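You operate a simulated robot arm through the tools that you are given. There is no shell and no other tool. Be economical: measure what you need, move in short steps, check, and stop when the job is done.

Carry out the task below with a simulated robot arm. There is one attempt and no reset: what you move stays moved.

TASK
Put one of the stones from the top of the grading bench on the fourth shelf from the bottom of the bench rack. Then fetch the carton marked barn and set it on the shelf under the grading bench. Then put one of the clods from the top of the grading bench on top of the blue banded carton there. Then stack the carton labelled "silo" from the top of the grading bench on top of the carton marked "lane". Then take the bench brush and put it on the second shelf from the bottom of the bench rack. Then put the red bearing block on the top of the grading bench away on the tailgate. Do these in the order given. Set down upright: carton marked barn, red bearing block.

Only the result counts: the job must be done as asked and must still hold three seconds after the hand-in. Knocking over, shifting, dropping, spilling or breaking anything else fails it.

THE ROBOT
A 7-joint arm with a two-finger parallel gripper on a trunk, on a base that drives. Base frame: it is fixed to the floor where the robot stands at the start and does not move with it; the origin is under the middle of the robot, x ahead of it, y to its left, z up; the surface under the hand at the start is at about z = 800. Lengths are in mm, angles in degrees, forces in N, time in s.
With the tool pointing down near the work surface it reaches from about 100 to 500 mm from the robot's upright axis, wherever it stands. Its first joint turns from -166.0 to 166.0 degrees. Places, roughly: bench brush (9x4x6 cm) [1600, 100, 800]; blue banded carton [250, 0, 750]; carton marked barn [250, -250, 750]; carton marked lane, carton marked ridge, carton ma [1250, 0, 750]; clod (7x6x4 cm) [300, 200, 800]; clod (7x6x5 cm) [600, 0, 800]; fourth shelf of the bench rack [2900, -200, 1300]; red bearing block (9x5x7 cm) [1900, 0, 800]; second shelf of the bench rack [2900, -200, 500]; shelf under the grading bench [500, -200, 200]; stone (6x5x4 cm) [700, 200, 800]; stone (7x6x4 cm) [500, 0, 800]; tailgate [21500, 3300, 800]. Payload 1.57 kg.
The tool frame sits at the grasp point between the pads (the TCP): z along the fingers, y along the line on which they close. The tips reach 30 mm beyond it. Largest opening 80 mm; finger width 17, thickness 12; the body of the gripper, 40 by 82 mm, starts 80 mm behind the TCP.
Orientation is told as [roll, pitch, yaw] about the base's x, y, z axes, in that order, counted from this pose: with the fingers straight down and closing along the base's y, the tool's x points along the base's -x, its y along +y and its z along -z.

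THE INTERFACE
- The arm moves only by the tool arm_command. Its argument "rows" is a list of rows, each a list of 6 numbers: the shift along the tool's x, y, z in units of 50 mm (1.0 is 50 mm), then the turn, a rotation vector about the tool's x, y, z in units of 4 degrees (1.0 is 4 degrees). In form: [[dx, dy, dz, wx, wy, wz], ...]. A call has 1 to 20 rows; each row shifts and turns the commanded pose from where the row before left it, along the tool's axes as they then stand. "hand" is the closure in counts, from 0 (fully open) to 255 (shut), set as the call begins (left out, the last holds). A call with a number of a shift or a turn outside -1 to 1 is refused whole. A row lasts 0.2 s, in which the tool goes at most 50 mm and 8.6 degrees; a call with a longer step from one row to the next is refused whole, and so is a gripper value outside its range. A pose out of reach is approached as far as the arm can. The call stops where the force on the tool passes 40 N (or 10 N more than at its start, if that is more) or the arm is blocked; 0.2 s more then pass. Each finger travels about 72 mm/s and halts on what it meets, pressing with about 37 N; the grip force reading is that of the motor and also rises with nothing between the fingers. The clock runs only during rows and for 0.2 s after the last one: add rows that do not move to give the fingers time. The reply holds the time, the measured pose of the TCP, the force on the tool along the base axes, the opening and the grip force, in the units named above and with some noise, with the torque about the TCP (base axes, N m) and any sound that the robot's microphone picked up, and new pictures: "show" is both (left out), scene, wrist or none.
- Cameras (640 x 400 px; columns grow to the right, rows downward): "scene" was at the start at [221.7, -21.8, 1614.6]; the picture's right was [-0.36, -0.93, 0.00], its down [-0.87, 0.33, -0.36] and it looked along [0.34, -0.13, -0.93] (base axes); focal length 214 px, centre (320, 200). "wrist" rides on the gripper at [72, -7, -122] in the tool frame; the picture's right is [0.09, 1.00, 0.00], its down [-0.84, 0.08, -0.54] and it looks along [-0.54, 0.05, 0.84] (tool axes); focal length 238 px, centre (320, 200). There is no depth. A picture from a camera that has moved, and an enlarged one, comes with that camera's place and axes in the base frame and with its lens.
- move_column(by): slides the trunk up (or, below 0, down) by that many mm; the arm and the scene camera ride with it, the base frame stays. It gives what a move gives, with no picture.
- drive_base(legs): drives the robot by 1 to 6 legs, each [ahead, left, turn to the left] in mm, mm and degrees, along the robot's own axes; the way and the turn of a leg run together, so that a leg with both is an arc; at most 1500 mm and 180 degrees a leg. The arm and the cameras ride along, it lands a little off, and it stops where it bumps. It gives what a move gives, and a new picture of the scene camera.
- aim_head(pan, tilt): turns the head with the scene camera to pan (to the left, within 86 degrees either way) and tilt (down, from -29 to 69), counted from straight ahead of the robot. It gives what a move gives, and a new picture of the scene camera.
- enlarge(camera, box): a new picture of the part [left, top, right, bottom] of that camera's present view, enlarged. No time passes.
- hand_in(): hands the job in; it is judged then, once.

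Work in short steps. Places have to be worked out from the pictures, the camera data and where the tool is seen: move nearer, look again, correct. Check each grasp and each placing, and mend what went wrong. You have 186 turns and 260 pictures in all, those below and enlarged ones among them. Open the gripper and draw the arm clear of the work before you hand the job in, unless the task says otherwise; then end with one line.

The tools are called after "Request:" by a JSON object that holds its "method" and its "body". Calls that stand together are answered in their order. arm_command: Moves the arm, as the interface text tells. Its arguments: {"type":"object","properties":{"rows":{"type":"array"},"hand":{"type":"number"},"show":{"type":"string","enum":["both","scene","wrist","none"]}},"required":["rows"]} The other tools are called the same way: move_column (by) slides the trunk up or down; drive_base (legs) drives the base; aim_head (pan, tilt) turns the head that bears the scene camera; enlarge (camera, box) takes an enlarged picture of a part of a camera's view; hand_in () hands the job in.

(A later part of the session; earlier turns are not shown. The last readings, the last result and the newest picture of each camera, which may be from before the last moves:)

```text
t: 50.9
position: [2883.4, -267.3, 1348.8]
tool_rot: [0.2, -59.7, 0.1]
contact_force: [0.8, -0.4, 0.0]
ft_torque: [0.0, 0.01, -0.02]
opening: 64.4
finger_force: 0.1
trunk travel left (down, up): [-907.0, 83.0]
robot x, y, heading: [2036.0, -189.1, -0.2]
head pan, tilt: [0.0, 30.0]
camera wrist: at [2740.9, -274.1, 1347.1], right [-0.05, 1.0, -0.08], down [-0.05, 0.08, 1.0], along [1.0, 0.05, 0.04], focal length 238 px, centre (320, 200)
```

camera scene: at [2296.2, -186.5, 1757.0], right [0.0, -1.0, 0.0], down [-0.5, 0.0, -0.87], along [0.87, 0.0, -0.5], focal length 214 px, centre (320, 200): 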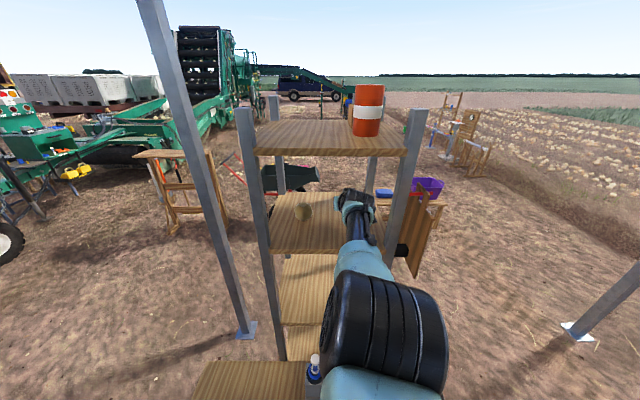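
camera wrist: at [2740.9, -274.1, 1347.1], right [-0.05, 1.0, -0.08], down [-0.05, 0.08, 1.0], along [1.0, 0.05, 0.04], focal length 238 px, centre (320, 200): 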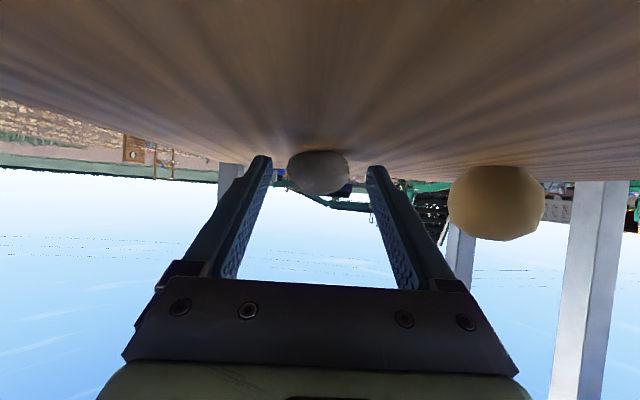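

The stone lies flat on the shelf, clear of the potato. I raise slightly and fly straight back out.

Request:
{"method": "move_column", "body": {"by": 35}}

Request:
{"method": "drive_base", "body": {"legs": [[-350, 0, 0]]}}

Request:
{"method": "enlarge", "body": {"camera": "wrist", "box": [160, 0, 640, 300]}}

```text
t: 51.7
position: [2882.9, -267.4, 1383.8]
tool_rot: [0.1, -59.9, 0.2]
contact_force: [0.5, 0.2, 1.1]
ft_torque: [-0.01, 0.04, 0.01]
opening: 64.4
finger_force: 0.2
trunk travel left (down, up): [-942.0, 48.0]
robot x, y, heading: [2039.8, -191.0, 0.1]
head pan, tilt: [0.0, 30.0]
```

```text
t: 54.0
position: [2529.4, -271.3, 1383.0]
tool_rot: [0.1, -59.9, 0.0]
contact_force: [0.2, -0.5, -0.3]
ft_torque: [0.01, 0.01, 0.0]
opening: 64.1
finger_force: 0.0
trunk travel left (down, up): [-942.0, 48.0]
robot x, y, heading: [1679.4, -189.5, 0.0]
head pan, tilt: [0.0, 30.0]
camera scene: at [1943.0, -193.4, 1732.9], right [0.0, -1.0, 0.0], down [-0.5, 0.0, -0.87], along [0.87, 0.0, -0.5], focal length 214 px, centre (320, 200)
```

scene: 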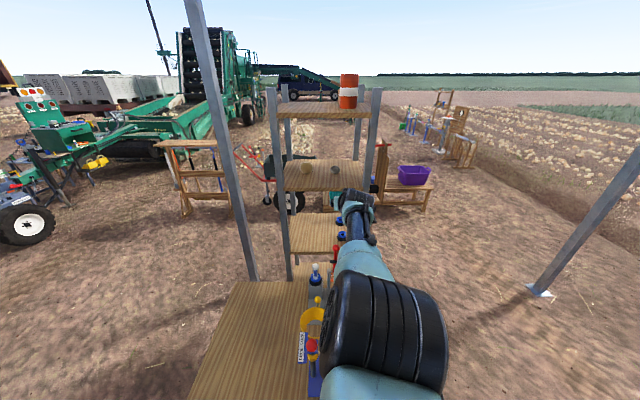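

```text
1.33 times, centred on (400, 150) of wrist
camera zoom: at [2387.3, -276.6, 1381.9], right [-0.05, 1.0, -0.08], down [-0.05, 0.08, 1.0], along [1.0, 0.05, 0.04], focal length 318 px, centre (213, 267)
```

zoom: 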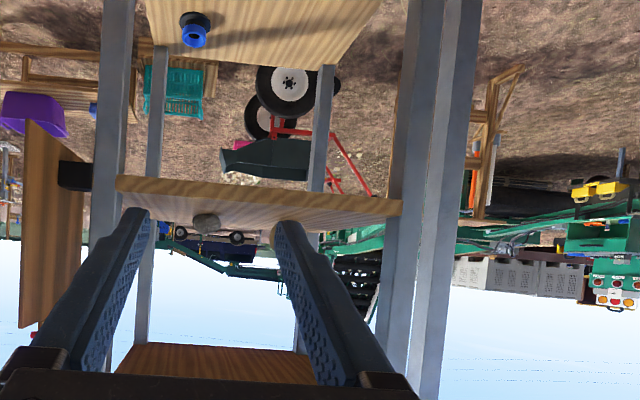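

The stone stands on the shelf. Now I fly back over the bench toward the barn carton, and look down.

Request:
{"method": "drive_base", "body": {"legs": [[-1500, 0, 0], [-230, -10, 0]]}}

Request:
{"method": "arm_command", "body": {"rows": [[0, 0, 0, 0, 1, 0], [0, 0, 0, 0, 1, 0], [0, 0, 0, 0, 1, 0], [0, 0, 0, 0, 1, 0], [0, 0, 0, 0, 1, 0], [0.5, 0, 0, 0, 1, 0], [0.5, 0, 0.5, 0, 1, 0], [0.5, 0, 0.5, 0, 1, 0], [0.5, 0, 0.5, 0, 1, 0], [0.5, 0, 0.5, 0, 1, 0], [0.5, 0, 0.5, 0, 1, 0], [0.5, 0, 0.5, 0, 1, 0], [0.5, 0, 0.5, 0, 1, 0], [0.5, 0, 0.5, 0, 1, 0], [0.5, 0, 0.5, 0, 1, 0]], "hand": 0, "show": "wrist"}}

```text
t: 62.8
position: [783.0, -276.2, 1382.2]
tool_rot: [0.1, -59.7, -0.9]
contact_force: [0.3, 0.0, 0.4]
ft_torque: [0.02, -0.02, -0.01]
opening: 64.3
finger_force: 0.0
trunk travel left (down, up): [-942.0, 48.0]
robot x, y, heading: [-61.2, -186.2, -0.8]
head pan, tilt: [0.0, 30.0]
camera scene: at [197.7, -190.6, 1732.9], right [-0.02, -1.0, 0.0], down [-0.5, 0.01, -0.87], along [0.87, -0.01, -0.5], focal length 214 px, centre (320, 200)
```

scene: 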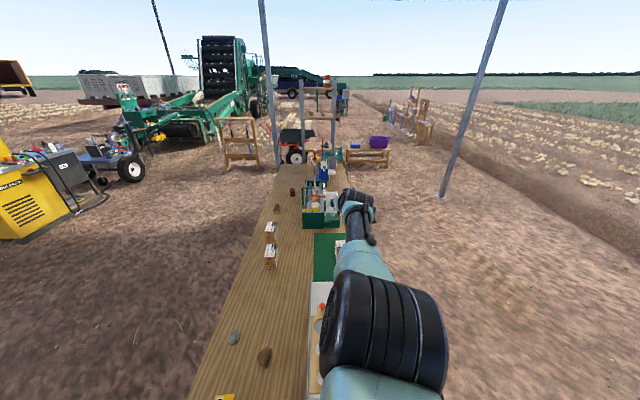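

```text
t: 66.0
position: [540.9, -268.1, 1100.0]
tool_rot: [0.0, 0.2, -0.8]
contact_force: [1.0, 0.5, 0.2]
ft_torque: [0.03, 0.02, 0.02]
opening: 80.0
finger_force: 0.1
out of reach, approached as far as the arm can: row 1, 2, 3, 4, 5, 6, 7, 8, 9, 10, 11, 12, 13, 15
trunk travel left (down, up): [-942.0, 48.0]
robot x, y, heading: [-65.2, -182.5, -0.8]
head pan, tilt: [0.0, 30.0]
camera wrist: at [468.9, -272.7, 1221.4], right [-0.08, 1.0, 0.0], down [0.84, 0.07, 0.54], along [0.54, 0.04, -0.84], focal length 238 px, centre (320, 200)
```

wrist: 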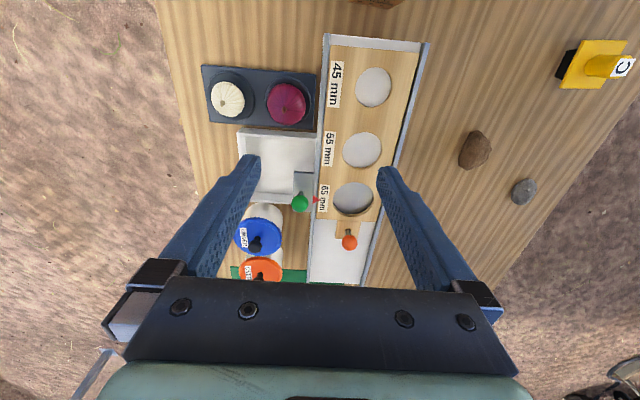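

I bring the hand back over the barn carton and down to z≈950.

Request:
{"method": "arm_command", "body": {"rows": [[0, 0.2, 0.9, 0, 0, 0], [0.3, 0.2, 0.8, 0, 0, 0], [0.7, 0.2, 0.5, 0, 0, 0], [0.8, 0.2, 0.4, 0, 0, 0], [0.8, 0.2, 0.2, 0, 0, 0], [0.8, 0.1, 0.1, 0, 0, 0], [0, 0, 0, 0, 0, 0]], "show": "wrist"}}

Request:
{"method": "aim_head", "body": {"pan": -30, "tilt": 65}}

```text
t: 67.6
position: [415.1, -211.9, 912.1]
tool_rot: [0.0, 0.3, -0.8]
contact_force: [-0.5, -0.5, 0.4]
ft_torque: [0.01, 0.0, -0.01]
opening: 79.9
finger_force: 0.1
out of reach, approached as far as the arm can: row 1, 2, 3, 4, 5, 6
trunk travel left (down, up): [-942.0, 48.0]
robot x, y, heading: [-65.2, -181.0, -1.0]
head pan, tilt: [0.0, 30.0]
camera wrist: at [343.3, -216.9, 1033.4], right [-0.08, 1.0, 0.0], down [0.84, 0.06, 0.54], along [0.54, 0.04, -0.84], focal length 238 px, centre (320, 200)
```

wrist: 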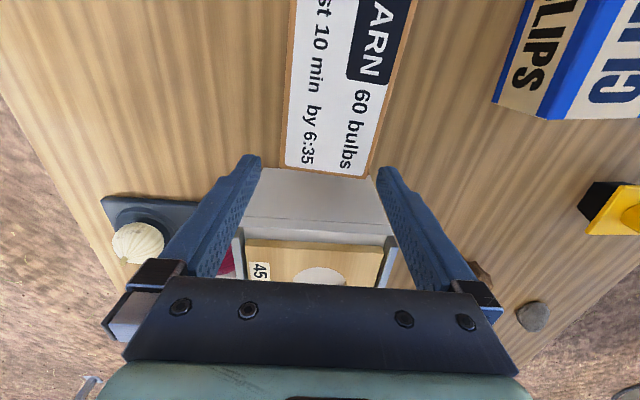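

```text
t: 68.6
position: [415.7, -211.6, 913.2]
tool_rot: [0.0, 0.4, -0.8]
contact_force: [-0.6, 0.3, -0.1]
ft_torque: [-0.04, 0.03, 0.01]
opening: 79.8
finger_force: 0.0
trunk travel left (down, up): [-942.0, 48.0]
robot x, y, heading: [-67.9, -185.0, -0.9]
head pan, tilt: [-30.0, 65.0]
camera scene: at [158.5, -220.4, 1685.4], right [-0.51, -0.86, 0.0], down [-0.78, 0.46, -0.42], along [0.36, -0.22, -0.91], focal length 214 px, centre (320, 200)
```

scene: 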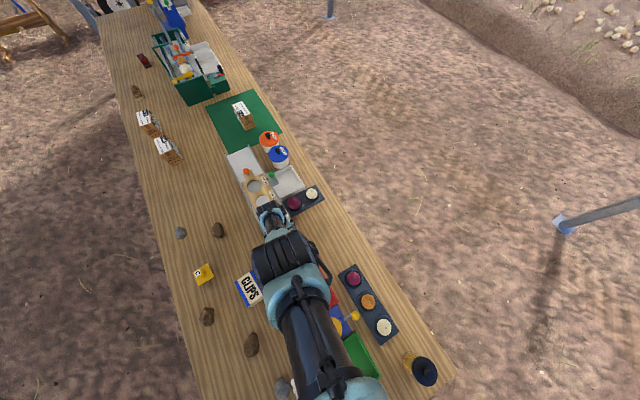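

The carton is right beneath; I back the hand off ~90 mm and a bit higher to see it whole.

Request:
{"method": "arm_command", "body": {"rows": [[0.8, 0, -0.3, 0, 0, 0], [0.8, 0, -0.5, 0, 0, 0], [0.4, 0, -0.5, 0, 0, 0], [0, 0, 0, 0, 0, 0]], "show": "wrist"}}

```text
t: 69.6
position: [393.0, -216.8, 891.7]
tool_rot: [0.0, 0.2, -0.8]
contact_force: [0.2, 0.3, -0.3]
ft_torque: [-0.01, -0.02, -0.03]
opening: 80.1
finger_force: 0.2
out of reach, approached as far as the arm can: row 1, 2, 3
trunk travel left (down, up): [-942.0, 48.0]
robot x, y, heading: [-62.8, -184.8, -0.8]
head pan, tilt: [-30.0, 65.0]
camera wrist: at [320.3, -222.1, 1012.5], right [-0.08, 1.0, 0.0], down [0.84, 0.06, 0.54], along [0.54, 0.04, -0.84], focal length 238 px, centre (320, 200)
```

wrist: 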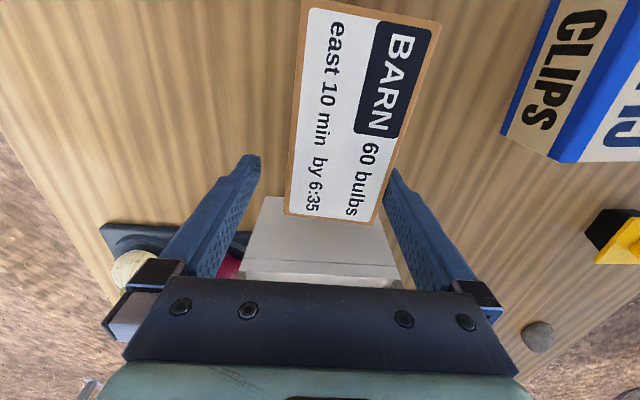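

My arm is stuck beyond its straight-elbow point and slides on its outer reach sphere. I go up and out to free space, stretch fully, then pull in to fold the elbow the right way.

Request:
{"method": "arm_command", "body": {"rows": [[-0.55, 0, -0.5, 0, 0, 0], [-0.55, 0, -0.8, 0, 0, 0], [-0.55, 0, -0.8, 0, 0, 0], [-0.5, 0, -0.8, 0, 0, 0], [-0.5, 0, -0.8, 0, 0, 0], [-0.5, 0, -0.8, 0, 0, 0], [-0.9, 0, 0, 0, 0, 0], [-0.9, 0, 0, 0, 0, 0], [-0.9, 0, 0, 0, 0, 0], [0, 0, 0, 0, 0, 0]], "show": "none"}}

Request:
{"method": "arm_command", "body": {"rows": [[1, 0, 0, 0, 0, 0], [1, 0, 0, 0, 0, 0], [1, 0, 0, 0, 0, 0], [1, 0, 0, 0, 0, 0], [1, 0, 0, 0, 0, 0], [1, 0, 0, 0, 0, 0], [0, 0, 0, 0, 0, 0]], "show": "scene"}}

```text
t: 71.8
position: [553.3, -218.7, 1114.6]
tool_rot: [0.0, 0.2, -0.8]
contact_force: [0.3, 0.8, -0.4]
ft_torque: [-0.04, -0.01, 0.03]
opening: 80.1
finger_force: 0.1
out of reach, approached as far as the arm can: row 2, 7, 8, 9
trunk travel left (down, up): [-942.0, 48.0]
robot x, y, heading: [-63.4, -186.0, -0.5]
head pan, tilt: [-30.0, 65.0]
```

```text
t: 73.4
position: [482.8, -232.5, 992.0]
tool_rot: [0.0, 0.2, -0.9]
contact_force: [-1.0, 0.0, 0.9]
ft_torque: [-0.05, 0.01, 0.02]
opening: 79.8
finger_force: 0.0
out of reach, approached as far as the arm can: row 1, 2, 3, 4, 5, 6
trunk travel left (down, up): [-942.0, 48.0]
robot x, y, heading: [-61.5, -182.4, -1.0]
head pan, tilt: [-30.0, 65.0]
camera scene: at [158.5, -220.3, 1685.4], right [-0.51, -0.86, 0.0], down [-0.78, 0.47, -0.42], along [0.36, -0.22, -0.91], focal length 214 px, centre (320, 200)
```

scene: 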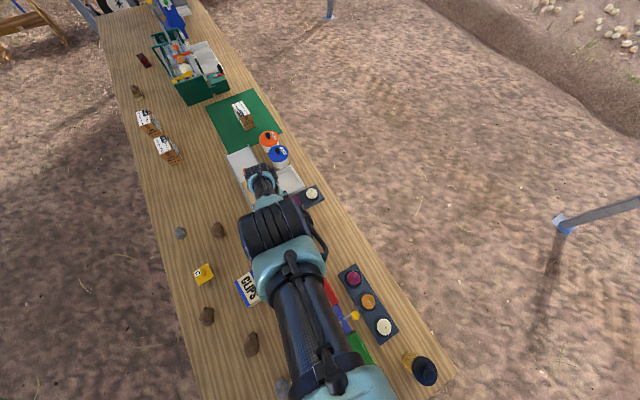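

The readings fit a perfectly straight arm (radius 568 about a fixed shoulder point). I try stretching hard outward and pulling back to flip the elbow to its folding side.

Request:
{"method": "arm_command", "body": {"rows": [[-0.55, 0, -0.8, 0, 0, 0], [-0.55, 0, -0.8, 0, 0, 0], [-0.5, 0, -0.8, 0, 0, 0], [-0.5, 0, -0.8, 0, 0, 0], [-0.93, 0, 0.36, 0, 0, 0], [-0.93, 0, 0.36, 0, 0, 0], [-0.93, 0, 0.36, 0, 0, 0], [-0.93, 0, 0.36, 0, 0, 0], [-0.93, 0, 0.36, 0, 0, 0], [-0.93, 0, 0.36, 0, 0, 0], [-0.93, 0, 0.36, 0, 0, 0], [-0.93, 0, 0.36, 0, 0, 0]], "show": "none"}}

Request:
{"method": "arm_command", "body": {"rows": [[0.93, 0, -0.36, 0, 0, 0], [0.93, 0, -0.36, 0, 0, 0], [0.93, 0, -0.36, 0, 0, 0]], "show": "none"}}

```text
t: 76.0
position: [565.9, -233.1, 1150.5]
tool_rot: [-0.2, 0.3, -0.8]
contact_force: [1.0, -0.4, -0.4]
ft_torque: [0.0, -0.05, 0.06]
opening: 79.8
finger_force: 0.0
out of reach, approached as far as the arm can: row 3, 4, 5, 6, 7, 8, 9, 10, 11, 12
trunk travel left (down, up): [-942.0, 48.0]
robot x, y, heading: [-65.0, -182.0, -0.8]
head pan, tilt: [-30.0, 65.0]
```

```text
t: 77.0
position: [444.7, -203.2, 1225.8]
tool_rot: [-4.2, -2.0, 5.9]
contact_force: [-0.3, -0.5, -0.9]
ft_torque: [0.0, -0.01, -0.02]
opening: 79.9
finger_force: 0.1
trunk travel left (down, up): [-942.0, 48.0]
robot x, y, heading: [-62.8, -185.9, -0.9]
head pan, tilt: [-30.0, 65.0]
stopped in row 3: the arm was blocked; the commanded pose is now the measured one
```

That flipped it: the hand came in to x=445. It reports being blocked, so I look.

Request:
{"method": "arm_command", "body": {"rows": [[-0.2, 0, 0.4, 0, 0, 0], [0, 0, 0, 0, 0, 0]], "show": "both"}}

```text
t: 77.6
position: [456.7, -206.1, 1205.2]
tool_rot: [-4.2, -2.0, 5.8]
contact_force: [-0.4, 0.9, -0.2]
ft_torque: [-0.02, 0.03, 0.01]
opening: 79.9
finger_force: 0.1
trunk travel left (down, up): [-942.0, 48.0]
robot x, y, heading: [-65.7, -183.9, -1.1]
head pan, tilt: [-30.0, 65.0]
camera scene: at [158.3, -220.6, 1685.4], right [-0.51, -0.86, 0.0], down [-0.78, 0.47, -0.42], along [0.36, -0.22, -0.91], focal length 214 px, centre (320, 200)
camera wrist: at [379.2, -210.4, 1323.3], right [-0.19, 0.98, -0.08], down [0.8, 0.2, 0.56], along [0.57, 0.05, -0.82], focal length 238 px, centre (320, 200)
```

scene: 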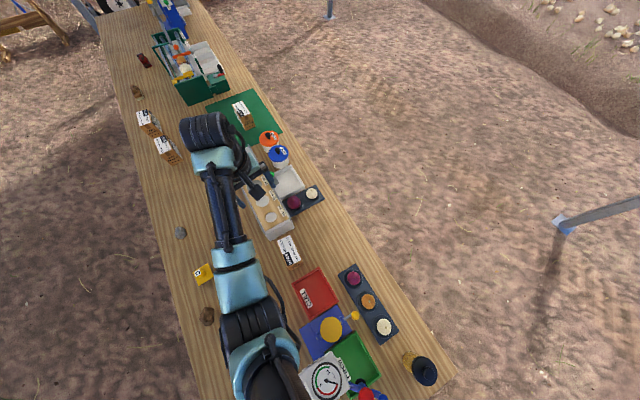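
wrist: 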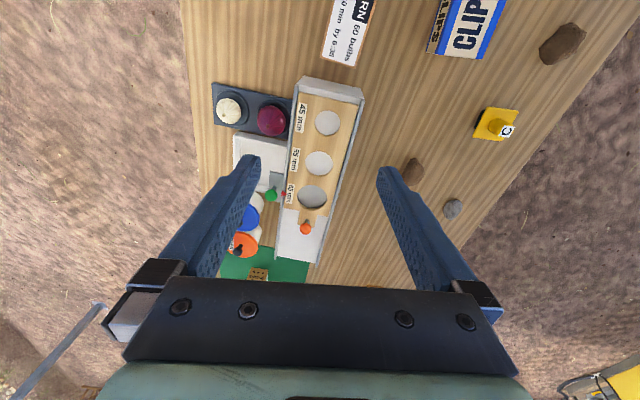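

The elbow is folded properly now. I level the tool and go above the barn carton at about (368,-210).

Request:
{"method": "arm_command", "body": {"rows": [[0.3, 0, 0.7, -0.5, 0.25, 0.7], [0.3, 0, 0.7, -0.5, 0.25, 0.7], [0.3, 0, 0.7, 0, 0, 0], [0.3, 0, 0.7, 0, 0, 0], [0.3, 0, 0.7, 0, 0, 0], [0.3, 0, 0.5, 0, 0, 0], [0, 0, 0, 0, 0, 0]], "show": "wrist"}}

```text
t: 79.2
position: [369.7, -212.7, 1004.1]
tool_rot: [0.1, -0.2, 0.2]
contact_force: [0.1, -0.4, -0.3]
ft_torque: [-0.02, 0.0, -0.01]
opening: 80.1
finger_force: 0.1
trunk travel left (down, up): [-942.0, 48.0]
robot x, y, heading: [-60.5, -185.8, -0.7]
head pan, tilt: [-30.0, 65.0]
camera wrist: at [295.6, -217.6, 1125.9], right [-0.09, 1.0, 0.0], down [0.83, 0.08, 0.54], along [0.54, 0.05, -0.84], focal length 238 px, centre (320, 200)
```

wrist: 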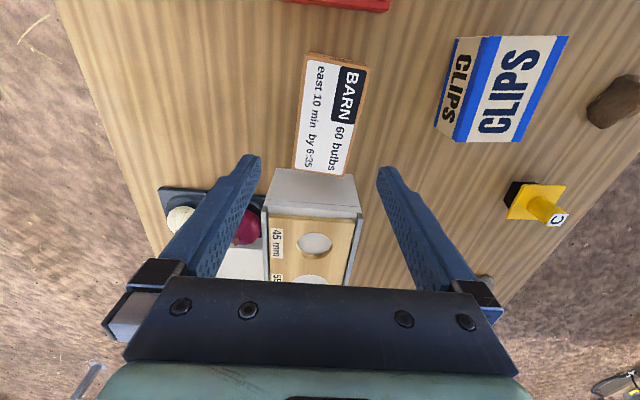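

Carton top is near z 895, about 105×57 mm, centred at (356,-204). I descend around it to TCP z≈850.

Request:
{"method": "arm_command", "body": {"rows": [[0.27, 0.17, 0.4, 0, 0, 0.5], [0, 0, 0.9, 0, 0, 0], [0, 0, 0.4, 0, 0, 0], [0, 0, 0, 0, 0, 0]], "show": "wrist"}}

```text
t: 80.2
position: [354.2, -202.1, 920.3]
tool_rot: [-0.2, -0.2, -1.9]
contact_force: [-0.6, -0.5, -0.5]
ft_torque: [-0.03, -0.01, 0.03]
opening: 80.0
finger_force: 0.0
trunk travel left (down, up): [-942.0, 48.0]
robot x, y, heading: [-63.2, -187.3, -1.0]
head pan, tilt: [-30.0, 65.0]
camera wrist: at [281.5, -205.5, 1041.2], right [-0.06, 1.0, 0.0], down [0.84, 0.05, 0.55], along [0.54, 0.03, -0.84], focal length 238 px, centre (320, 200)
```

wrist: 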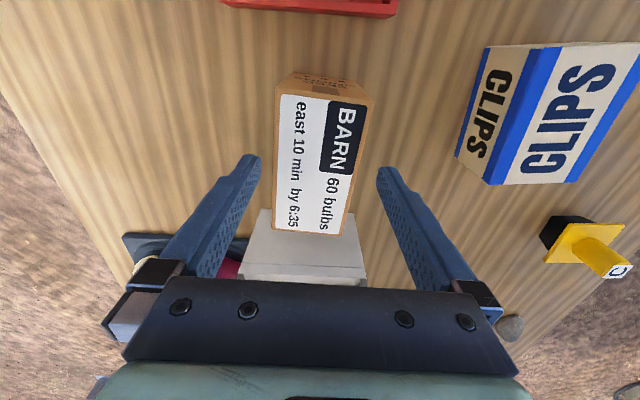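

Well centred. Down to grip height and close.

Request:
{"method": "arm_command", "body": {"rows": [[0, 0, 0.7, 0, 0, 0], [0, 0, 0.7, 0, 0, 0], [0, 0, 0, 0, 0, 0]], "show": "none"}}

Request:
{"method": "arm_command", "body": {"rows": [[0, 0, 0, 0, 0, 0], [0, 0, 0, 0, 0, 0], [0, 0, 0, 0, 0, 0], [0, 0, 0, 0, 0, 0]], "hand": 255, "show": "wrist"}}

```text
t: 81.0
position: [350.8, -203.0, 854.8]
tool_rot: [-0.1, -0.3, -1.9]
contact_force: [0.0, 0.3, 0.7]
ft_torque: [-0.03, -0.01, 0.03]
opening: 79.6
finger_force: 0.1
out of reach, approached as far as the arm can: row 2
trunk travel left (down, up): [-942.0, 48.0]
robot x, y, heading: [-62.9, -183.1, -1.1]
head pan, tilt: [-30.0, 65.0]
```

```text
t: 82.0
position: [349.9, -203.2, 855.7]
tool_rot: [-0.1, -0.3, -1.9]
contact_force: [1.4, -1.0, 0.9]
ft_torque: [0.07, 0.11, -0.09]
opening: 60.5
finger_force: 36.8
trunk travel left (down, up): [-942.0, 48.0]
robot x, y, heading: [-61.4, -186.7, -0.8]
head pan, tilt: [-30.0, 65.0]
camera wrist: at [278.2, -206.6, 976.1], right [-0.06, 1.0, 0.0], down [0.84, 0.05, 0.55], along [0.54, 0.03, -0.84], focal length 238 px, centre (320, 200)
```

wrist: 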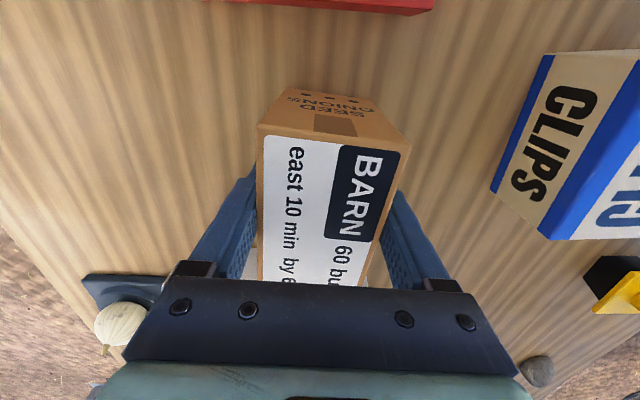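

Gripped at 60.5 mm. I lift with the trunk first (the arm is at its reach limit again), then try the arm.

Request:
{"method": "move_column", "body": {"by": 45}}

Request:
{"method": "arm_command", "body": {"rows": [[0, 0, -0.6, 0, 0, 0], [0, 0, -0.8, 0, 0, 0], [0, 0, -0.8, 0, 0, 0], [0, 0, -0.8, 0, 0, 0]], "show": "wrist"}}

```text
t: 82.9
position: [350.9, -202.7, 900.1]
tool_rot: [-0.1, -0.2, -1.9]
contact_force: [0.4, -1.2, -4.7]
ft_torque: [0.01, 0.11, -0.04]
opening: 60.4
finger_force: 36.9
trunk travel left (down, up): [-987.0, 3.0]
robot x, y, heading: [-58.6, -185.9, -0.9]
head pan, tilt: [-30.0, 65.0]
```

```text
t: 83.9
position: [350.1, -203.1, 1050.3]
tool_rot: [0.0, 0.0, -1.8]
contact_force: [-0.1, 0.9, -4.1]
ft_torque: [-0.01, 0.03, -0.02]
opening: 60.4
finger_force: 37.5
trunk travel left (down, up): [-987.0, 3.0]
robot x, y, heading: [-64.8, -184.4, -0.9]
head pan, tilt: [-30.0, 65.0]
camera wrist: at [276.9, -207.2, 1170.8], right [-0.06, 1.0, 0.0], down [0.84, 0.05, 0.54], along [0.54, 0.03, -0.84], focal length 238 px, centre (320, 200)
```

wrist: 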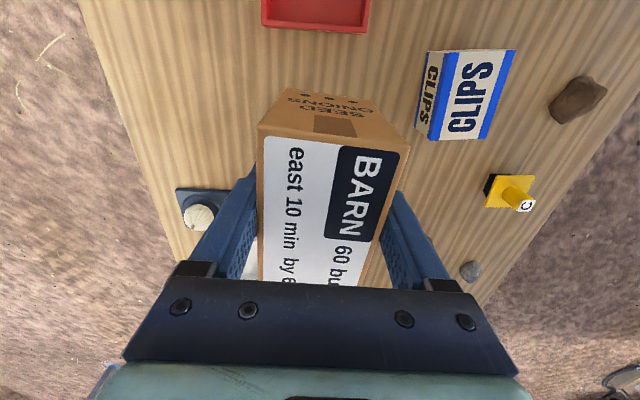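

Lifted fine, and the arm folds freely. I carry the carton off the bench's right side and turn to face the bench to look at the shelf beneath it.

Request:
{"method": "drive_base", "body": {"legs": [[0, -1150, 0], [560, 0, 0], [0, 0, 90]]}}

Request:
{"method": "aim_head", "body": {"pan": 0, "tilt": 45}}

```text
t: 85.8
position: [356.6, -360.7, 1047.7]
tool_rot: [0.1, 0.0, -1.7]
contact_force: [-0.4, -0.4, -4.0]
ft_torque: [0.02, 0.02, 0.02]
opening: 60.5
finger_force: 37.2
trunk travel left (down, up): [-987.0, 3.0]
robot x, y, heading: [-55.1, -340.4, -0.7]
head pan, tilt: [-30.0, 65.0]
stopped in leg 1: the robot was blocked; the commanded pose is now the measured one
camera scene: at [166.5, -379.5, 1730.6], right [-0.51, -0.86, 0.0], down [-0.78, 0.46, -0.42], along [0.36, -0.21, -0.91], focal length 214 px, centre (320, 200)
```

scene: 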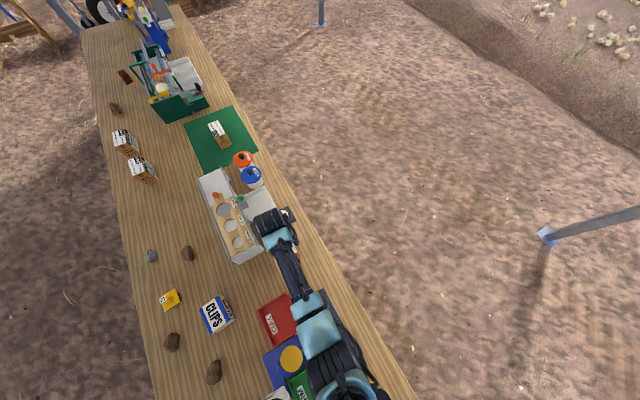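

```text
t: 86.7
position: [358.1, -358.1, 1049.0]
tool_rot: [0.0, 0.0, -1.7]
contact_force: [-0.1, -0.1, -4.3]
ft_torque: [0.0, 0.05, 0.0]
opening: 60.2
finger_force: 36.9
trunk travel left (down, up): [-987.0, 3.0]
robot x, y, heading: [-53.6, -343.5, -0.6]
head pan, tilt: [0.0, 45.0]
camera scene: at [196.8, -344.6, 1755.5], right [-0.01, -1.0, 0.0], down [-0.71, 0.01, -0.71], along [0.71, -0.01, -0.71], focal length 214 px, centre (320, 200)
```

scene: 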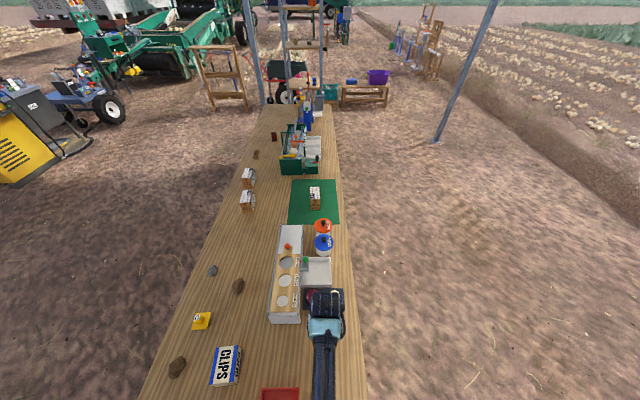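

I was blocked moving right by something unseen. I look to the right and left sides.

Request:
{"method": "aim_head", "body": {"pan": -86, "tilt": 10}}

Request:
{"method": "aim_head", "body": {"pan": -86, "tilt": 60}}

Request:
{"method": "aim_head", "body": {"pan": 86, "tilt": 55}}

```text
t: 88.3
position: [358.3, -358.6, 1048.6]
tool_rot: [0.0, 0.1, -1.7]
contact_force: [0.1, 0.5, -4.7]
ft_torque: [-0.03, 0.04, 0.0]
opening: 60.1
finger_force: 36.7
trunk travel left (down, up): [-987.0, 3.0]
robot x, y, heading: [-53.2, -342.7, -1.0]
head pan, tilt: [-85.9, 10.0]
camera scene: at [122.0, -437.3, 1810.3], right [-1.0, -0.06, 0.0], down [-0.01, 0.17, -0.98], along [0.06, -0.98, -0.17], focal length 214 px, centre (320, 200)
```

scene: 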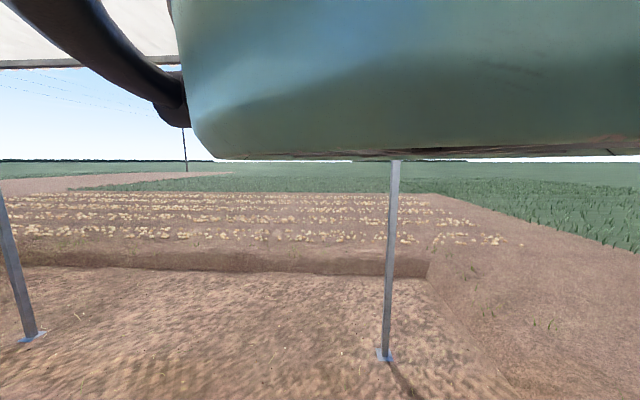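

```text
t: 89.5
position: [359.5, -357.5, 1048.1]
tool_rot: [0.1, 0.1, -1.7]
contact_force: [0.0, 0.4, -4.4]
ft_torque: [0.02, 0.06, 0.0]
opening: 60.0
finger_force: 37.6
trunk travel left (down, up): [-987.0, 3.0]
robot x, y, heading: [-54.9, -339.1, -0.8]
head pan, tilt: [-85.9, 60.0]
camera scene: at [120.5, -411.1, 1736.0], right [-1.0, -0.06, 0.0], down [-0.05, 0.86, -0.5], along [0.03, -0.5, -0.87], focal length 214 px, centre (320, 200)
```

scene: 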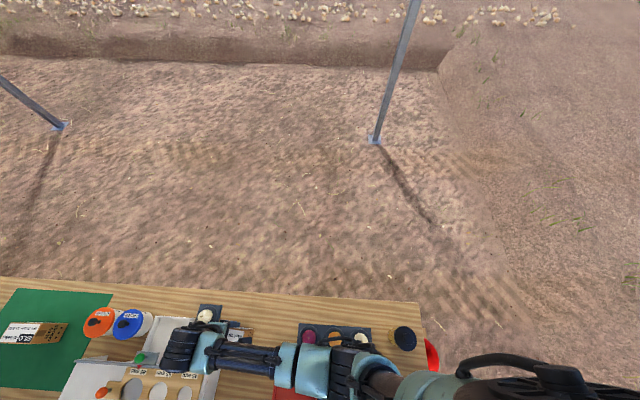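

```text
t: 92.1
position: [359.7, -358.7, 1048.8]
tool_rot: [0.0, 0.1, -1.7]
contact_force: [-0.1, 0.1, -5.7]
ft_torque: [0.04, 0.04, 0.0]
opening: 60.3
finger_force: 37.0
trunk travel left (down, up): [-987.0, 3.0]
robot x, y, heading: [-52.0, -338.1, -0.9]
head pan, tilt: [85.9, 55.0]
camera scene: at [122.7, -272.7, 1741.9], right [1.0, -0.08, 0.0], down [-0.07, -0.82, -0.57], along [0.05, 0.57, -0.82], focal length 214 px, centre (320, 200)
```

scene: 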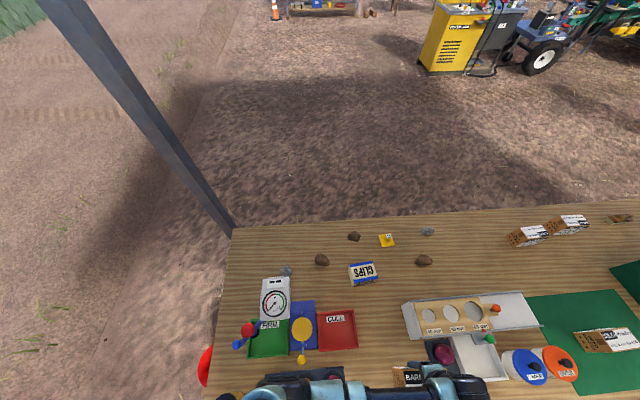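

Nothing obvious blocks me at hand level; I'll try moving ahead first and then sidestep right a little to learn whether the obstacle is local.

Request:
{"method": "drive_base", "body": {"legs": [[450, 30, 0], [0, -250, 0]]}}

```text
t: 96.2
position: [800.7, -587.3, 1048.2]
tool_rot: [0.0, 0.1, -2.2]
contact_force: [0.2, -1.0, -5.0]
ft_torque: [0.03, 0.04, 0.01]
opening: 60.0
finger_force: 37.4
trunk travel left (down, up): [-987.0, 3.0]
robot x, y, heading: [385.0, -563.5, -1.2]
head pan, tilt: [85.9, 55.0]
camera scene: at [564.1, -499.2, 1741.9], right [1.0, -0.09, 0.0], down [-0.08, -0.82, -0.57], along [0.05, 0.57, -0.82], focal length 214 px, centre (320, 200)
```

scene: 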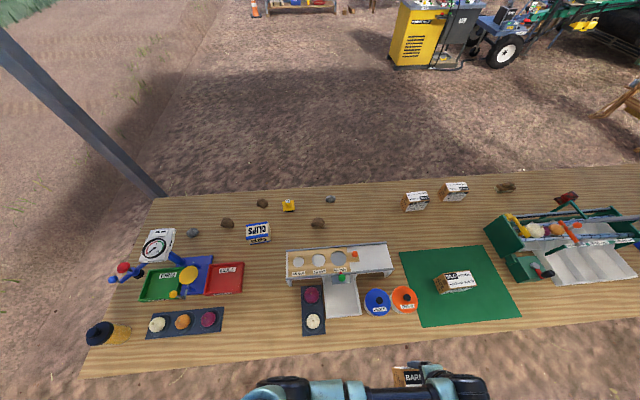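

Free here, so the obstacle was local. Continuing away to the right and turning to face the bench.

Request:
{"method": "drive_base", "body": {"legs": [[0, -700, 0], [0, 0, 91]]}}

Request:
{"method": "aim_head", "body": {"pan": 0, "tilt": 40}}

```text
t: 104.0
position: [388.3, -866.4, 1047.6]
tool_rot: [0.0, 0.1, 88.3]
contact_force: [0.4, 0.4, -4.2]
ft_torque: [-0.03, 0.02, 0.01]
opening: 59.9
finger_force: 37.1
trunk travel left (down, up): [-987.0, 3.0]
robot x, y, heading: [368.8, -1282.4, 89.3]
head pan, tilt: [85.9, 55.0]
camera scene: at [300.5, -1103.8, 1742.0], right [0.09, 1.0, 0.0], down [0.82, -0.07, -0.57], along [-0.57, 0.05, -0.82], focal length 214 px, centre (320, 200)
```

scene: 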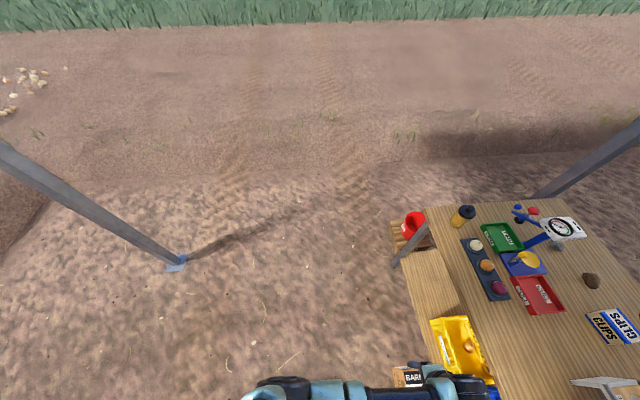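

```text
t: 105.6
position: [388.3, -865.3, 1047.9]
tool_rot: [0.0, 0.2, 88.3]
contact_force: [-0.1, -0.4, -5.0]
ft_torque: [-0.04, 0.02, 0.02]
opening: 59.8
finger_force: 37.1
trunk travel left (down, up): [-987.0, 3.0]
robot x, y, heading: [373.9, -1277.9, 89.1]
head pan, tilt: [0.0, 40.0]
camera scene: at [373.4, -1024.9, 1762.6], right [1.0, -0.01, 0.0], down [-0.01, -0.64, -0.77], along [0.01, 0.77, -0.64], focal length 214 px, centre (320, 200)
```

scene: 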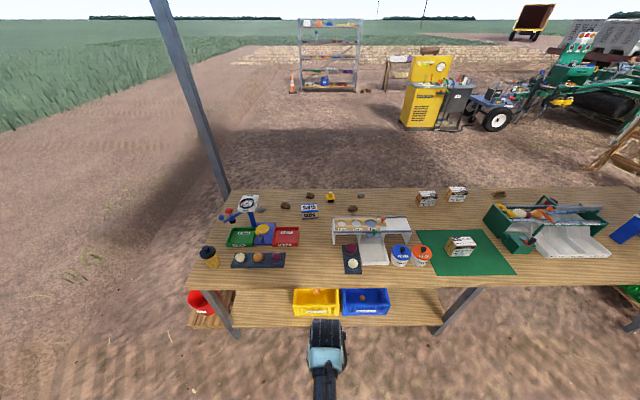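

I see the shelf under the bench with a yellow and a blue crate on it. I enlarge it.

Request:
{"method": "enlarge", "body": {"camera": "scene", "box": [180, 250, 500, 400]}}

```text
2.00 times, centred on (340, 325) of scene
camera zoom: at [373.4, -1024.9, 1762.6], right [1.0, -0.01, 0.0], down [-0.01, -0.64, -0.77], along [0.01, 0.77, -0.64], focal length 429 px, centre (280, -50)
```

zoom: 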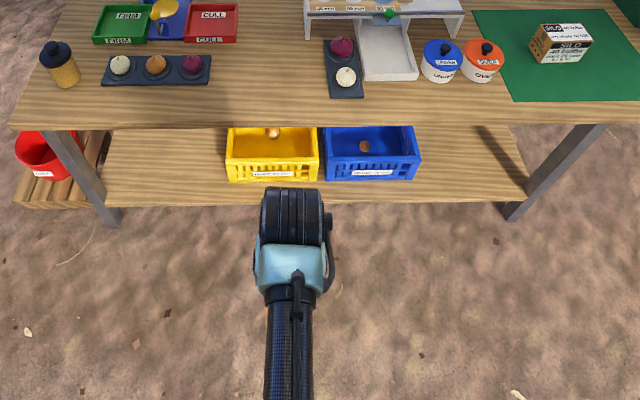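

There's a free stretch of shelf right of the blue crate (x≈850–1150). I fly there, staying outside the bench, then lower the trunk in stages.

Request:
{"method": "drive_base", "body": {"legs": [[0, -612, 0.8]]}}

Request:
{"method": "move_column", "body": {"by": -500}}

Request:
{"method": "aim_head", "body": {"pan": 0, "tilt": 50}}

```text
t: 109.0
position: [982.7, -869.4, 1047.0]
tool_rot: [0.0, 0.1, 89.4]
contact_force: [-0.3, -0.6, -4.0]
ft_torque: [-0.03, -0.02, 0.03]
opening: 59.8
finger_force: 37.3
trunk travel left (down, up): [-987.0, 3.0]
robot x, y, heading: [974.4, -1280.8, 90.5]
head pan, tilt: [0.0, 40.0]
camera scene: at [970.7, -1027.7, 1762.6], right [1.0, 0.01, 0.0], down [0.0, -0.64, -0.77], along [0.0, 0.77, -0.64], focal length 214 px, centre (320, 200)
```

scene: 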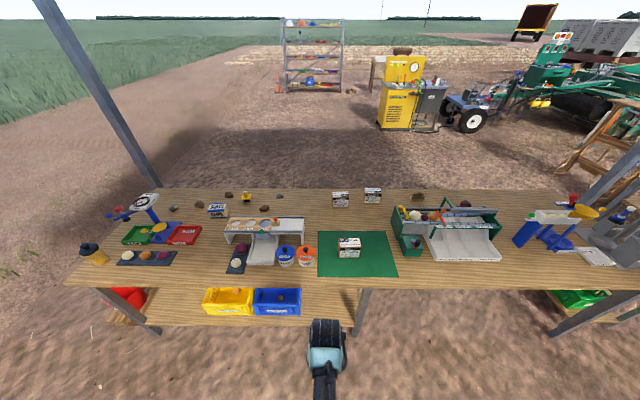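

```text
refused: -500 is not a number from -400 to 400
```

```text
t: 109.7
position: [983.1, -869.3, 1049.4]
tool_rot: [0.1, -0.1, 89.4]
contact_force: [1.0, 0.2, -4.1]
ft_torque: [-0.09, -0.02, 0.0]
opening: 59.7
finger_force: 36.9
trunk travel left (down, up): [-987.0, 3.0]
robot x, y, heading: [972.7, -1280.4, 90.4]
head pan, tilt: [0.0, 50.0]
camera scene: at [971.8, -1035.7, 1748.5], right [1.0, 0.0, 0.0], down [0.0, -0.77, -0.64], along [0.0, 0.64, -0.77], focal length 214 px, centre (320, 200)
```

scene: 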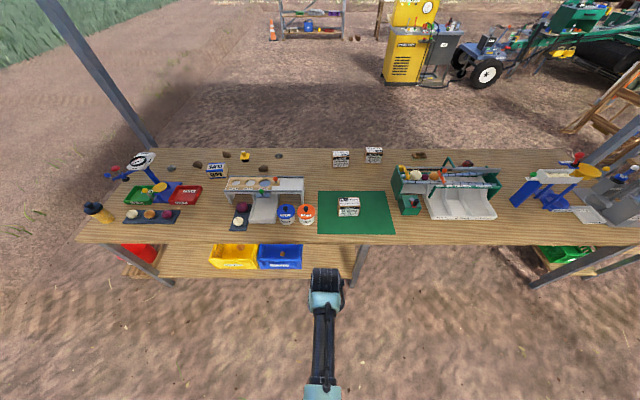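

Free gap runs about x 840–1230, and the hand is at x≈983: fine. Lowering the trunk in two steps.

Request:
{"method": "move_column", "body": {"by": -400}}

Request:
{"method": "move_column", "body": {"by": -350}}

Request:
{"method": "aim_head", "body": {"pan": 0, "tilt": 45}}

Request:
{"method": "enlarge", "body": {"camera": "wrist", "box": [0, 0, 640, 400]}}

```text
t: 113.5
position: [983.2, -868.4, 647.7]
tool_rot: [0.0, 0.1, 89.3]
contact_force: [0.1, 0.1, -4.6]
ft_torque: [-0.02, -0.04, 0.0]
opening: 59.6
finger_force: 37.2
trunk travel left (down, up): [-587.0, 403.0]
robot x, y, heading: [974.6, -1281.3, 90.2]
head pan, tilt: [0.0, 50.0]
```

```text
t: 117.0
position: [982.6, -869.2, 298.2]
tool_rot: [0.0, 0.1, 89.3]
contact_force: [0.4, -0.7, -4.8]
ft_torque: [-0.05, 0.0, 0.02]
opening: 59.9
finger_force: 36.8
trunk travel left (down, up): [-237.0, 753.0]
robot x, y, heading: [970.3, -1281.3, 90.0]
head pan, tilt: [0.0, 50.0]
```

```text
t: 117.6
position: [982.8, -868.9, 298.9]
tool_rot: [0.0, 0.1, 89.4]
contact_force: [-0.5, 0.5, -4.2]
ft_torque: [-0.06, -0.04, -0.01]
opening: 60.0
finger_force: 37.0
trunk travel left (down, up): [-237.0, 753.0]
robot x, y, heading: [974.2, -1284.6, 90.5]
head pan, tilt: [0.0, 45.0]
camera scene: at [971.3, -1031.7, 1005.3], right [1.0, 0.0, 0.0], down [0.0, -0.71, -0.71], along [0.0, 0.71, -0.71], focal length 214 px, centre (320, 200)
```

scene: 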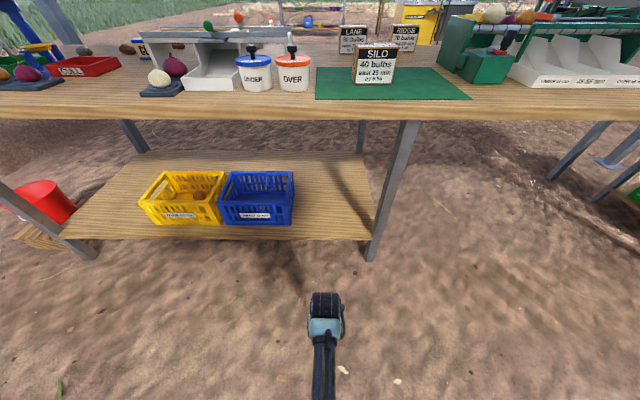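

```text
1.00 times, centred on (320, 200) of wrist (not enlarged: the box is as wide or as high as the picture)
camera zoom: at [988.5, -940.3, 419.8], right [-1.0, -0.08, 0.0], down [-0.07, 0.84, 0.54], along [-0.04, 0.54, -0.84], focal length 238 px, centre (320, 200)
```

zoom: 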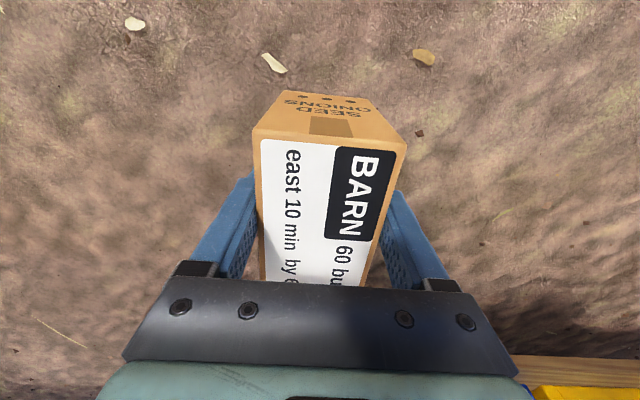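

The carton is low now. I extend the arm forward ~115 mm so the forearm lies flatter before going under the bench.

Request:
{"method": "arm_command", "body": {"rows": [[-0.5, 0, -0.1, 0, 0, 0], [-0.6, 0, -0.1, 0, 0, 0], [-0.6, 0, -0.1, 0, 0, 0], [-0.5, 0, 0, 0, 0, 0], [0, 0, 0, 0, 0, 0]], "show": "scene"}}

```text
t: 118.8
position: [984.6, -757.1, 315.5]
tool_rot: [-0.1, 0.1, 89.4]
contact_force: [0.4, -0.3, -3.9]
ft_torque: [-0.04, -0.03, 0.0]
opening: 59.8
finger_force: 36.6
trunk travel left (down, up): [-237.0, 753.0]
robot x, y, heading: [971.9, -1286.1, 90.3]
head pan, tilt: [0.0, 45.0]
camera scene: at [971.3, -1031.6, 1005.3], right [1.0, 0.0, 0.0], down [0.0, -0.71, -0.71], along [0.0, 0.71, -0.71], focal length 214 px, centre (320, 200)
```

scene: 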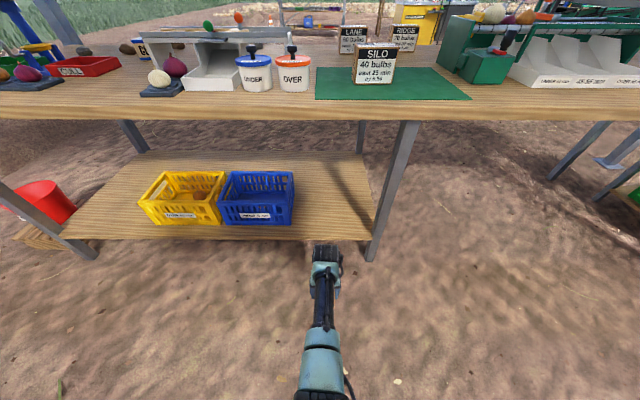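

The wrist top is near z 615, well under the bench top (≈770). I advance in two steps.

Request:
{"method": "drive_base", "body": {"legs": [[230, 0, -0.4]]}}

Request:
{"method": "enlarge", "body": {"camera": "wrist", "box": [0, 0, 640, 400]}}

```text
t: 120.5
position: [987.8, -529.3, 314.9]
tool_rot: [-0.1, 0.1, 89.0]
contact_force: [0.6, 0.0, -4.2]
ft_torque: [-0.07, 0.02, 0.0]
opening: 59.3
finger_force: 37.4
trunk travel left (down, up): [-237.0, 753.0]
robot x, y, heading: [976.1, -1051.3, 89.6]
head pan, tilt: [0.0, 45.0]
camera scene: at [972.8, -802.6, 1005.3], right [1.0, 0.0, 0.0], down [0.0, -0.71, -0.71], along [0.0, 0.71, -0.71], focal length 214 px, centre (320, 200)
```

scene: 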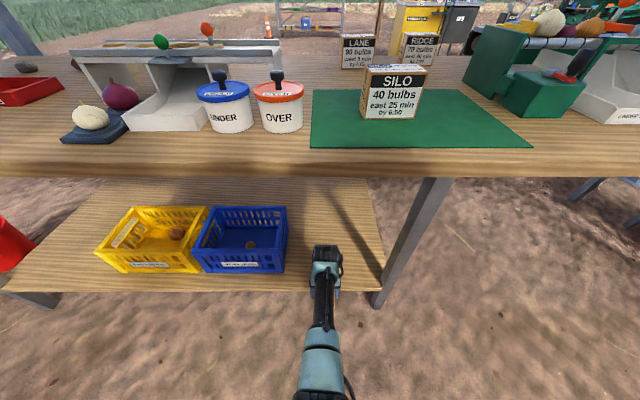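

```text
1.00 times, centred on (320, 200) of wrist (not enlarged: the box is as wide or as high as the picture)
camera zoom: at [993.5, -600.6, 435.9], right [-1.0, -0.07, 0.0], down [-0.06, 0.84, 0.54], along [-0.04, 0.54, -0.84], focal length 238 px, centre (320, 200)
```

zoom: 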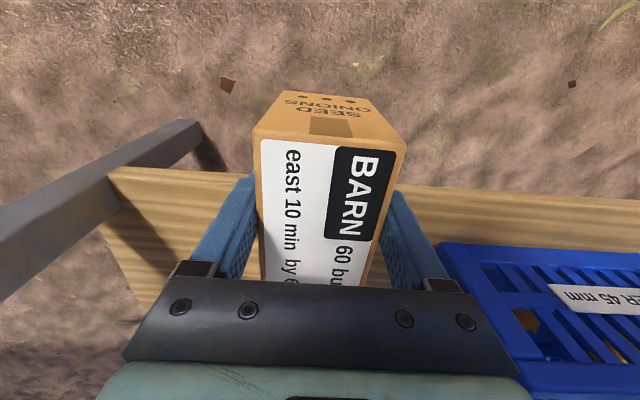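

Shelf top is z≈200, x edge ≈1210. I raise 20 mm for margin and advance the rest.

Request:
{"method": "move_column", "body": {"by": 20}}

Request:
{"method": "drive_base", "body": {"legs": [[165, 0, 0.3]]}}

Request:
{"method": "enlarge", "body": {"camera": "wrist", "box": [0, 0, 640, 400]}}

```text
t: 121.2
position: [988.5, -529.2, 334.5]
tool_rot: [0.1, 0.1, 89.1]
contact_force: [-0.2, 0.0, -5.0]
ft_torque: [-0.08, 0.02, 0.01]
opening: 59.7
finger_force: 36.9
trunk travel left (down, up): [-257.0, 733.0]
robot x, y, heading: [974.3, -1048.3, 89.9]
head pan, tilt: [0.0, 45.0]
```

```text
t: 122.7
position: [985.5, -363.7, 334.1]
tool_rot: [0.1, 0.1, 89.5]
contact_force: [-0.7, -0.2, -4.5]
ft_torque: [-0.05, 0.0, 0.03]
opening: 59.8
finger_force: 37.2
trunk travel left (down, up): [-257.0, 733.0]
robot x, y, heading: [971.9, -886.8, 90.1]
head pan, tilt: [0.0, 45.0]
camera scene: at [970.6, -637.8, 1025.3], right [1.0, 0.01, 0.0], down [0.0, -0.71, -0.71], along [0.0, 0.71, -0.71], focal length 214 px, centre (320, 200)
```

scene: 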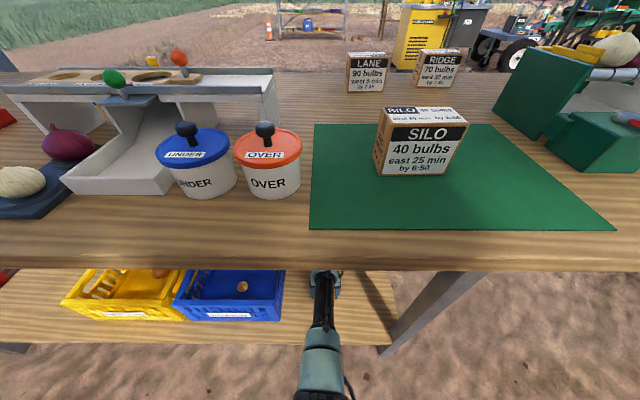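

```text
1.00 times, centred on (320, 200) of wrist (not enlarged: the box is as wide or as high as the picture)
camera zoom: at [989.8, -435.7, 455.8], right [-1.0, -0.08, 0.0], down [-0.07, 0.84, 0.54], along [-0.04, 0.54, -0.84], focal length 238 px, centre (320, 200)
```

zoom: 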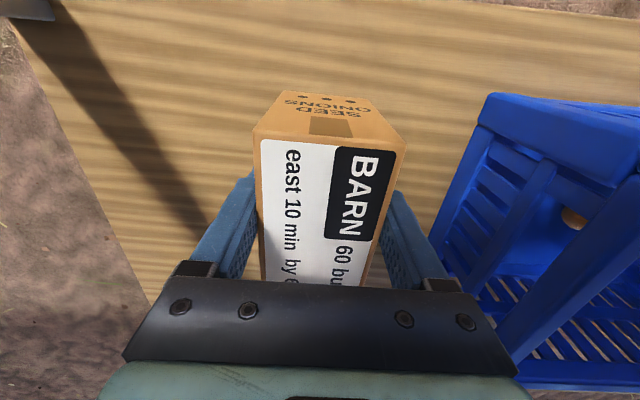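

Position is good (crate edge x≈865). Lowering by trunk.

Request:
{"method": "move_column", "body": {"by": -62}}

Request:
{"method": "move_column", "body": {"by": -8}}

Request:
{"method": "move_column", "body": {"by": -6}}

```text
t: 123.7
position: [983.4, -361.5, 277.0]
tool_rot: [0.0, -0.2, 89.3]
contact_force: [0.0, -1.3, 17.7]
ft_torque: [-1.15, 0.03, -0.05]
opening: 59.7
finger_force: 37.1
trunk travel left (down, up): [-195.0, 795.0]
robot x, y, heading: [974.7, -887.3, 90.3]
head pan, tilt: [0.0, 45.0]
```

```text
t: 124.1
position: [984.2, -358.1, 274.3]
tool_rot: [0.0, -0.4, 89.5]
contact_force: [0.7, -0.7, 12.7]
ft_torque: [-0.8, -0.05, -0.01]
opening: 60.0
finger_force: 36.7
trunk travel left (down, up): [-190.0, 800.0]
robot x, y, heading: [973.3, -886.8, 90.5]
head pan, tilt: [0.0, 45.0]
stopped: the force on the tool passed its limit at 62 N (the readings are from after the stop); the commanded pose is now the measured one
```

```text
t: 124.5
position: [984.0, -358.1, 272.4]
tool_rot: [0.0, -0.5, 89.5]
contact_force: [0.9, -1.5, 11.2]
ft_torque: [-0.79, -0.08, -0.05]
opening: 59.8
finger_force: 37.2
trunk travel left (down, up): [-187.0, 803.0]
robot x, y, heading: [972.7, -883.5, 90.1]
head pan, tilt: [0.0, 45.0]
stopped: the force on the tool passed its limit at 48 N (the readings are from after the stop); the commanded pose is now the measured one
```

It touched down at TCP z≈277. I check the view, then open.

Request:
{"method": "arm_command", "body": {"rows": [[0, 0, 0, 0, 0, 0], [0, 0, 0, 0, 0, 0], [0, 0, 0, 0, 0, 0], [0, 0, 0, 0, 0, 0]], "hand": 0, "show": "wrist"}}

```text
t: 125.5
position: [984.6, -359.3, 270.9]
tool_rot: [0.0, -0.3, 89.3]
contact_force: [-0.4, 0.6, 0.0]
ft_torque: [-0.01, 0.03, 0.04]
opening: 79.8
finger_force: 0.0
trunk travel left (down, up): [-187.0, 803.0]
robot x, y, heading: [970.7, -884.6, 90.2]
head pan, tilt: [0.0, 45.0]
camera wrist: at [989.9, -431.9, 392.4], right [-1.0, -0.08, 0.0], down [-0.07, 0.83, 0.55], along [-0.04, 0.54, -0.84], focal length 238 px, centre (320, 200)
```

wrist: 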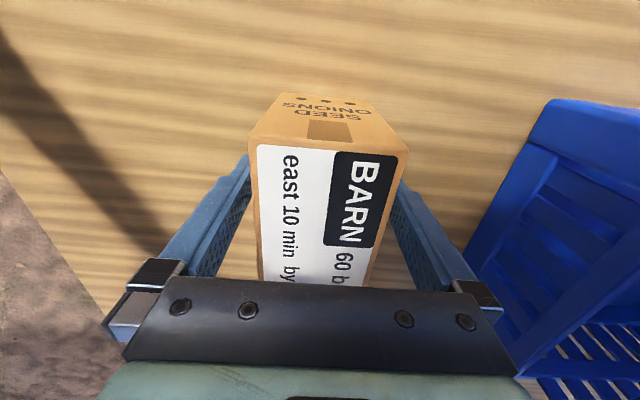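

Released and standing. I raise straight up 90 mm, still under the bench top, then back out.

Request:
{"method": "move_column", "body": {"by": 90}}

Request:
{"method": "enlarge", "body": {"camera": "wrist", "box": [0, 0, 640, 400]}}

```text
t: 126.8
position: [984.3, -359.9, 361.4]
tool_rot: [0.0, -0.3, 89.5]
contact_force: [0.7, -0.3, -0.4]
ft_torque: [-0.01, -0.01, 0.01]
opening: 80.2
finger_force: 0.1
trunk travel left (down, up): [-277.0, 713.0]
robot x, y, heading: [970.4, -891.7, 90.1]
head pan, tilt: [0.0, 45.0]
```

```text
1.00 times, centred on (320, 200) of wrist (not enlarged: the box is as wide or as high as the picture)
camera zoom: at [989.9, -431.9, 482.3], right [-1.0, -0.08, 0.0], down [-0.07, 0.83, 0.55], along [-0.04, 0.54, -0.84], focal length 238 px, centre (320, 200)
```

zoom: 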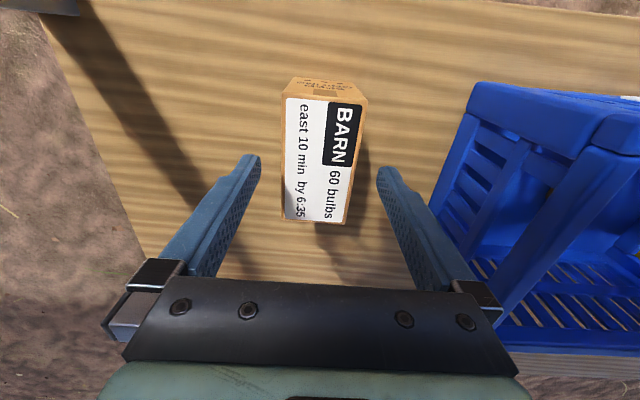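

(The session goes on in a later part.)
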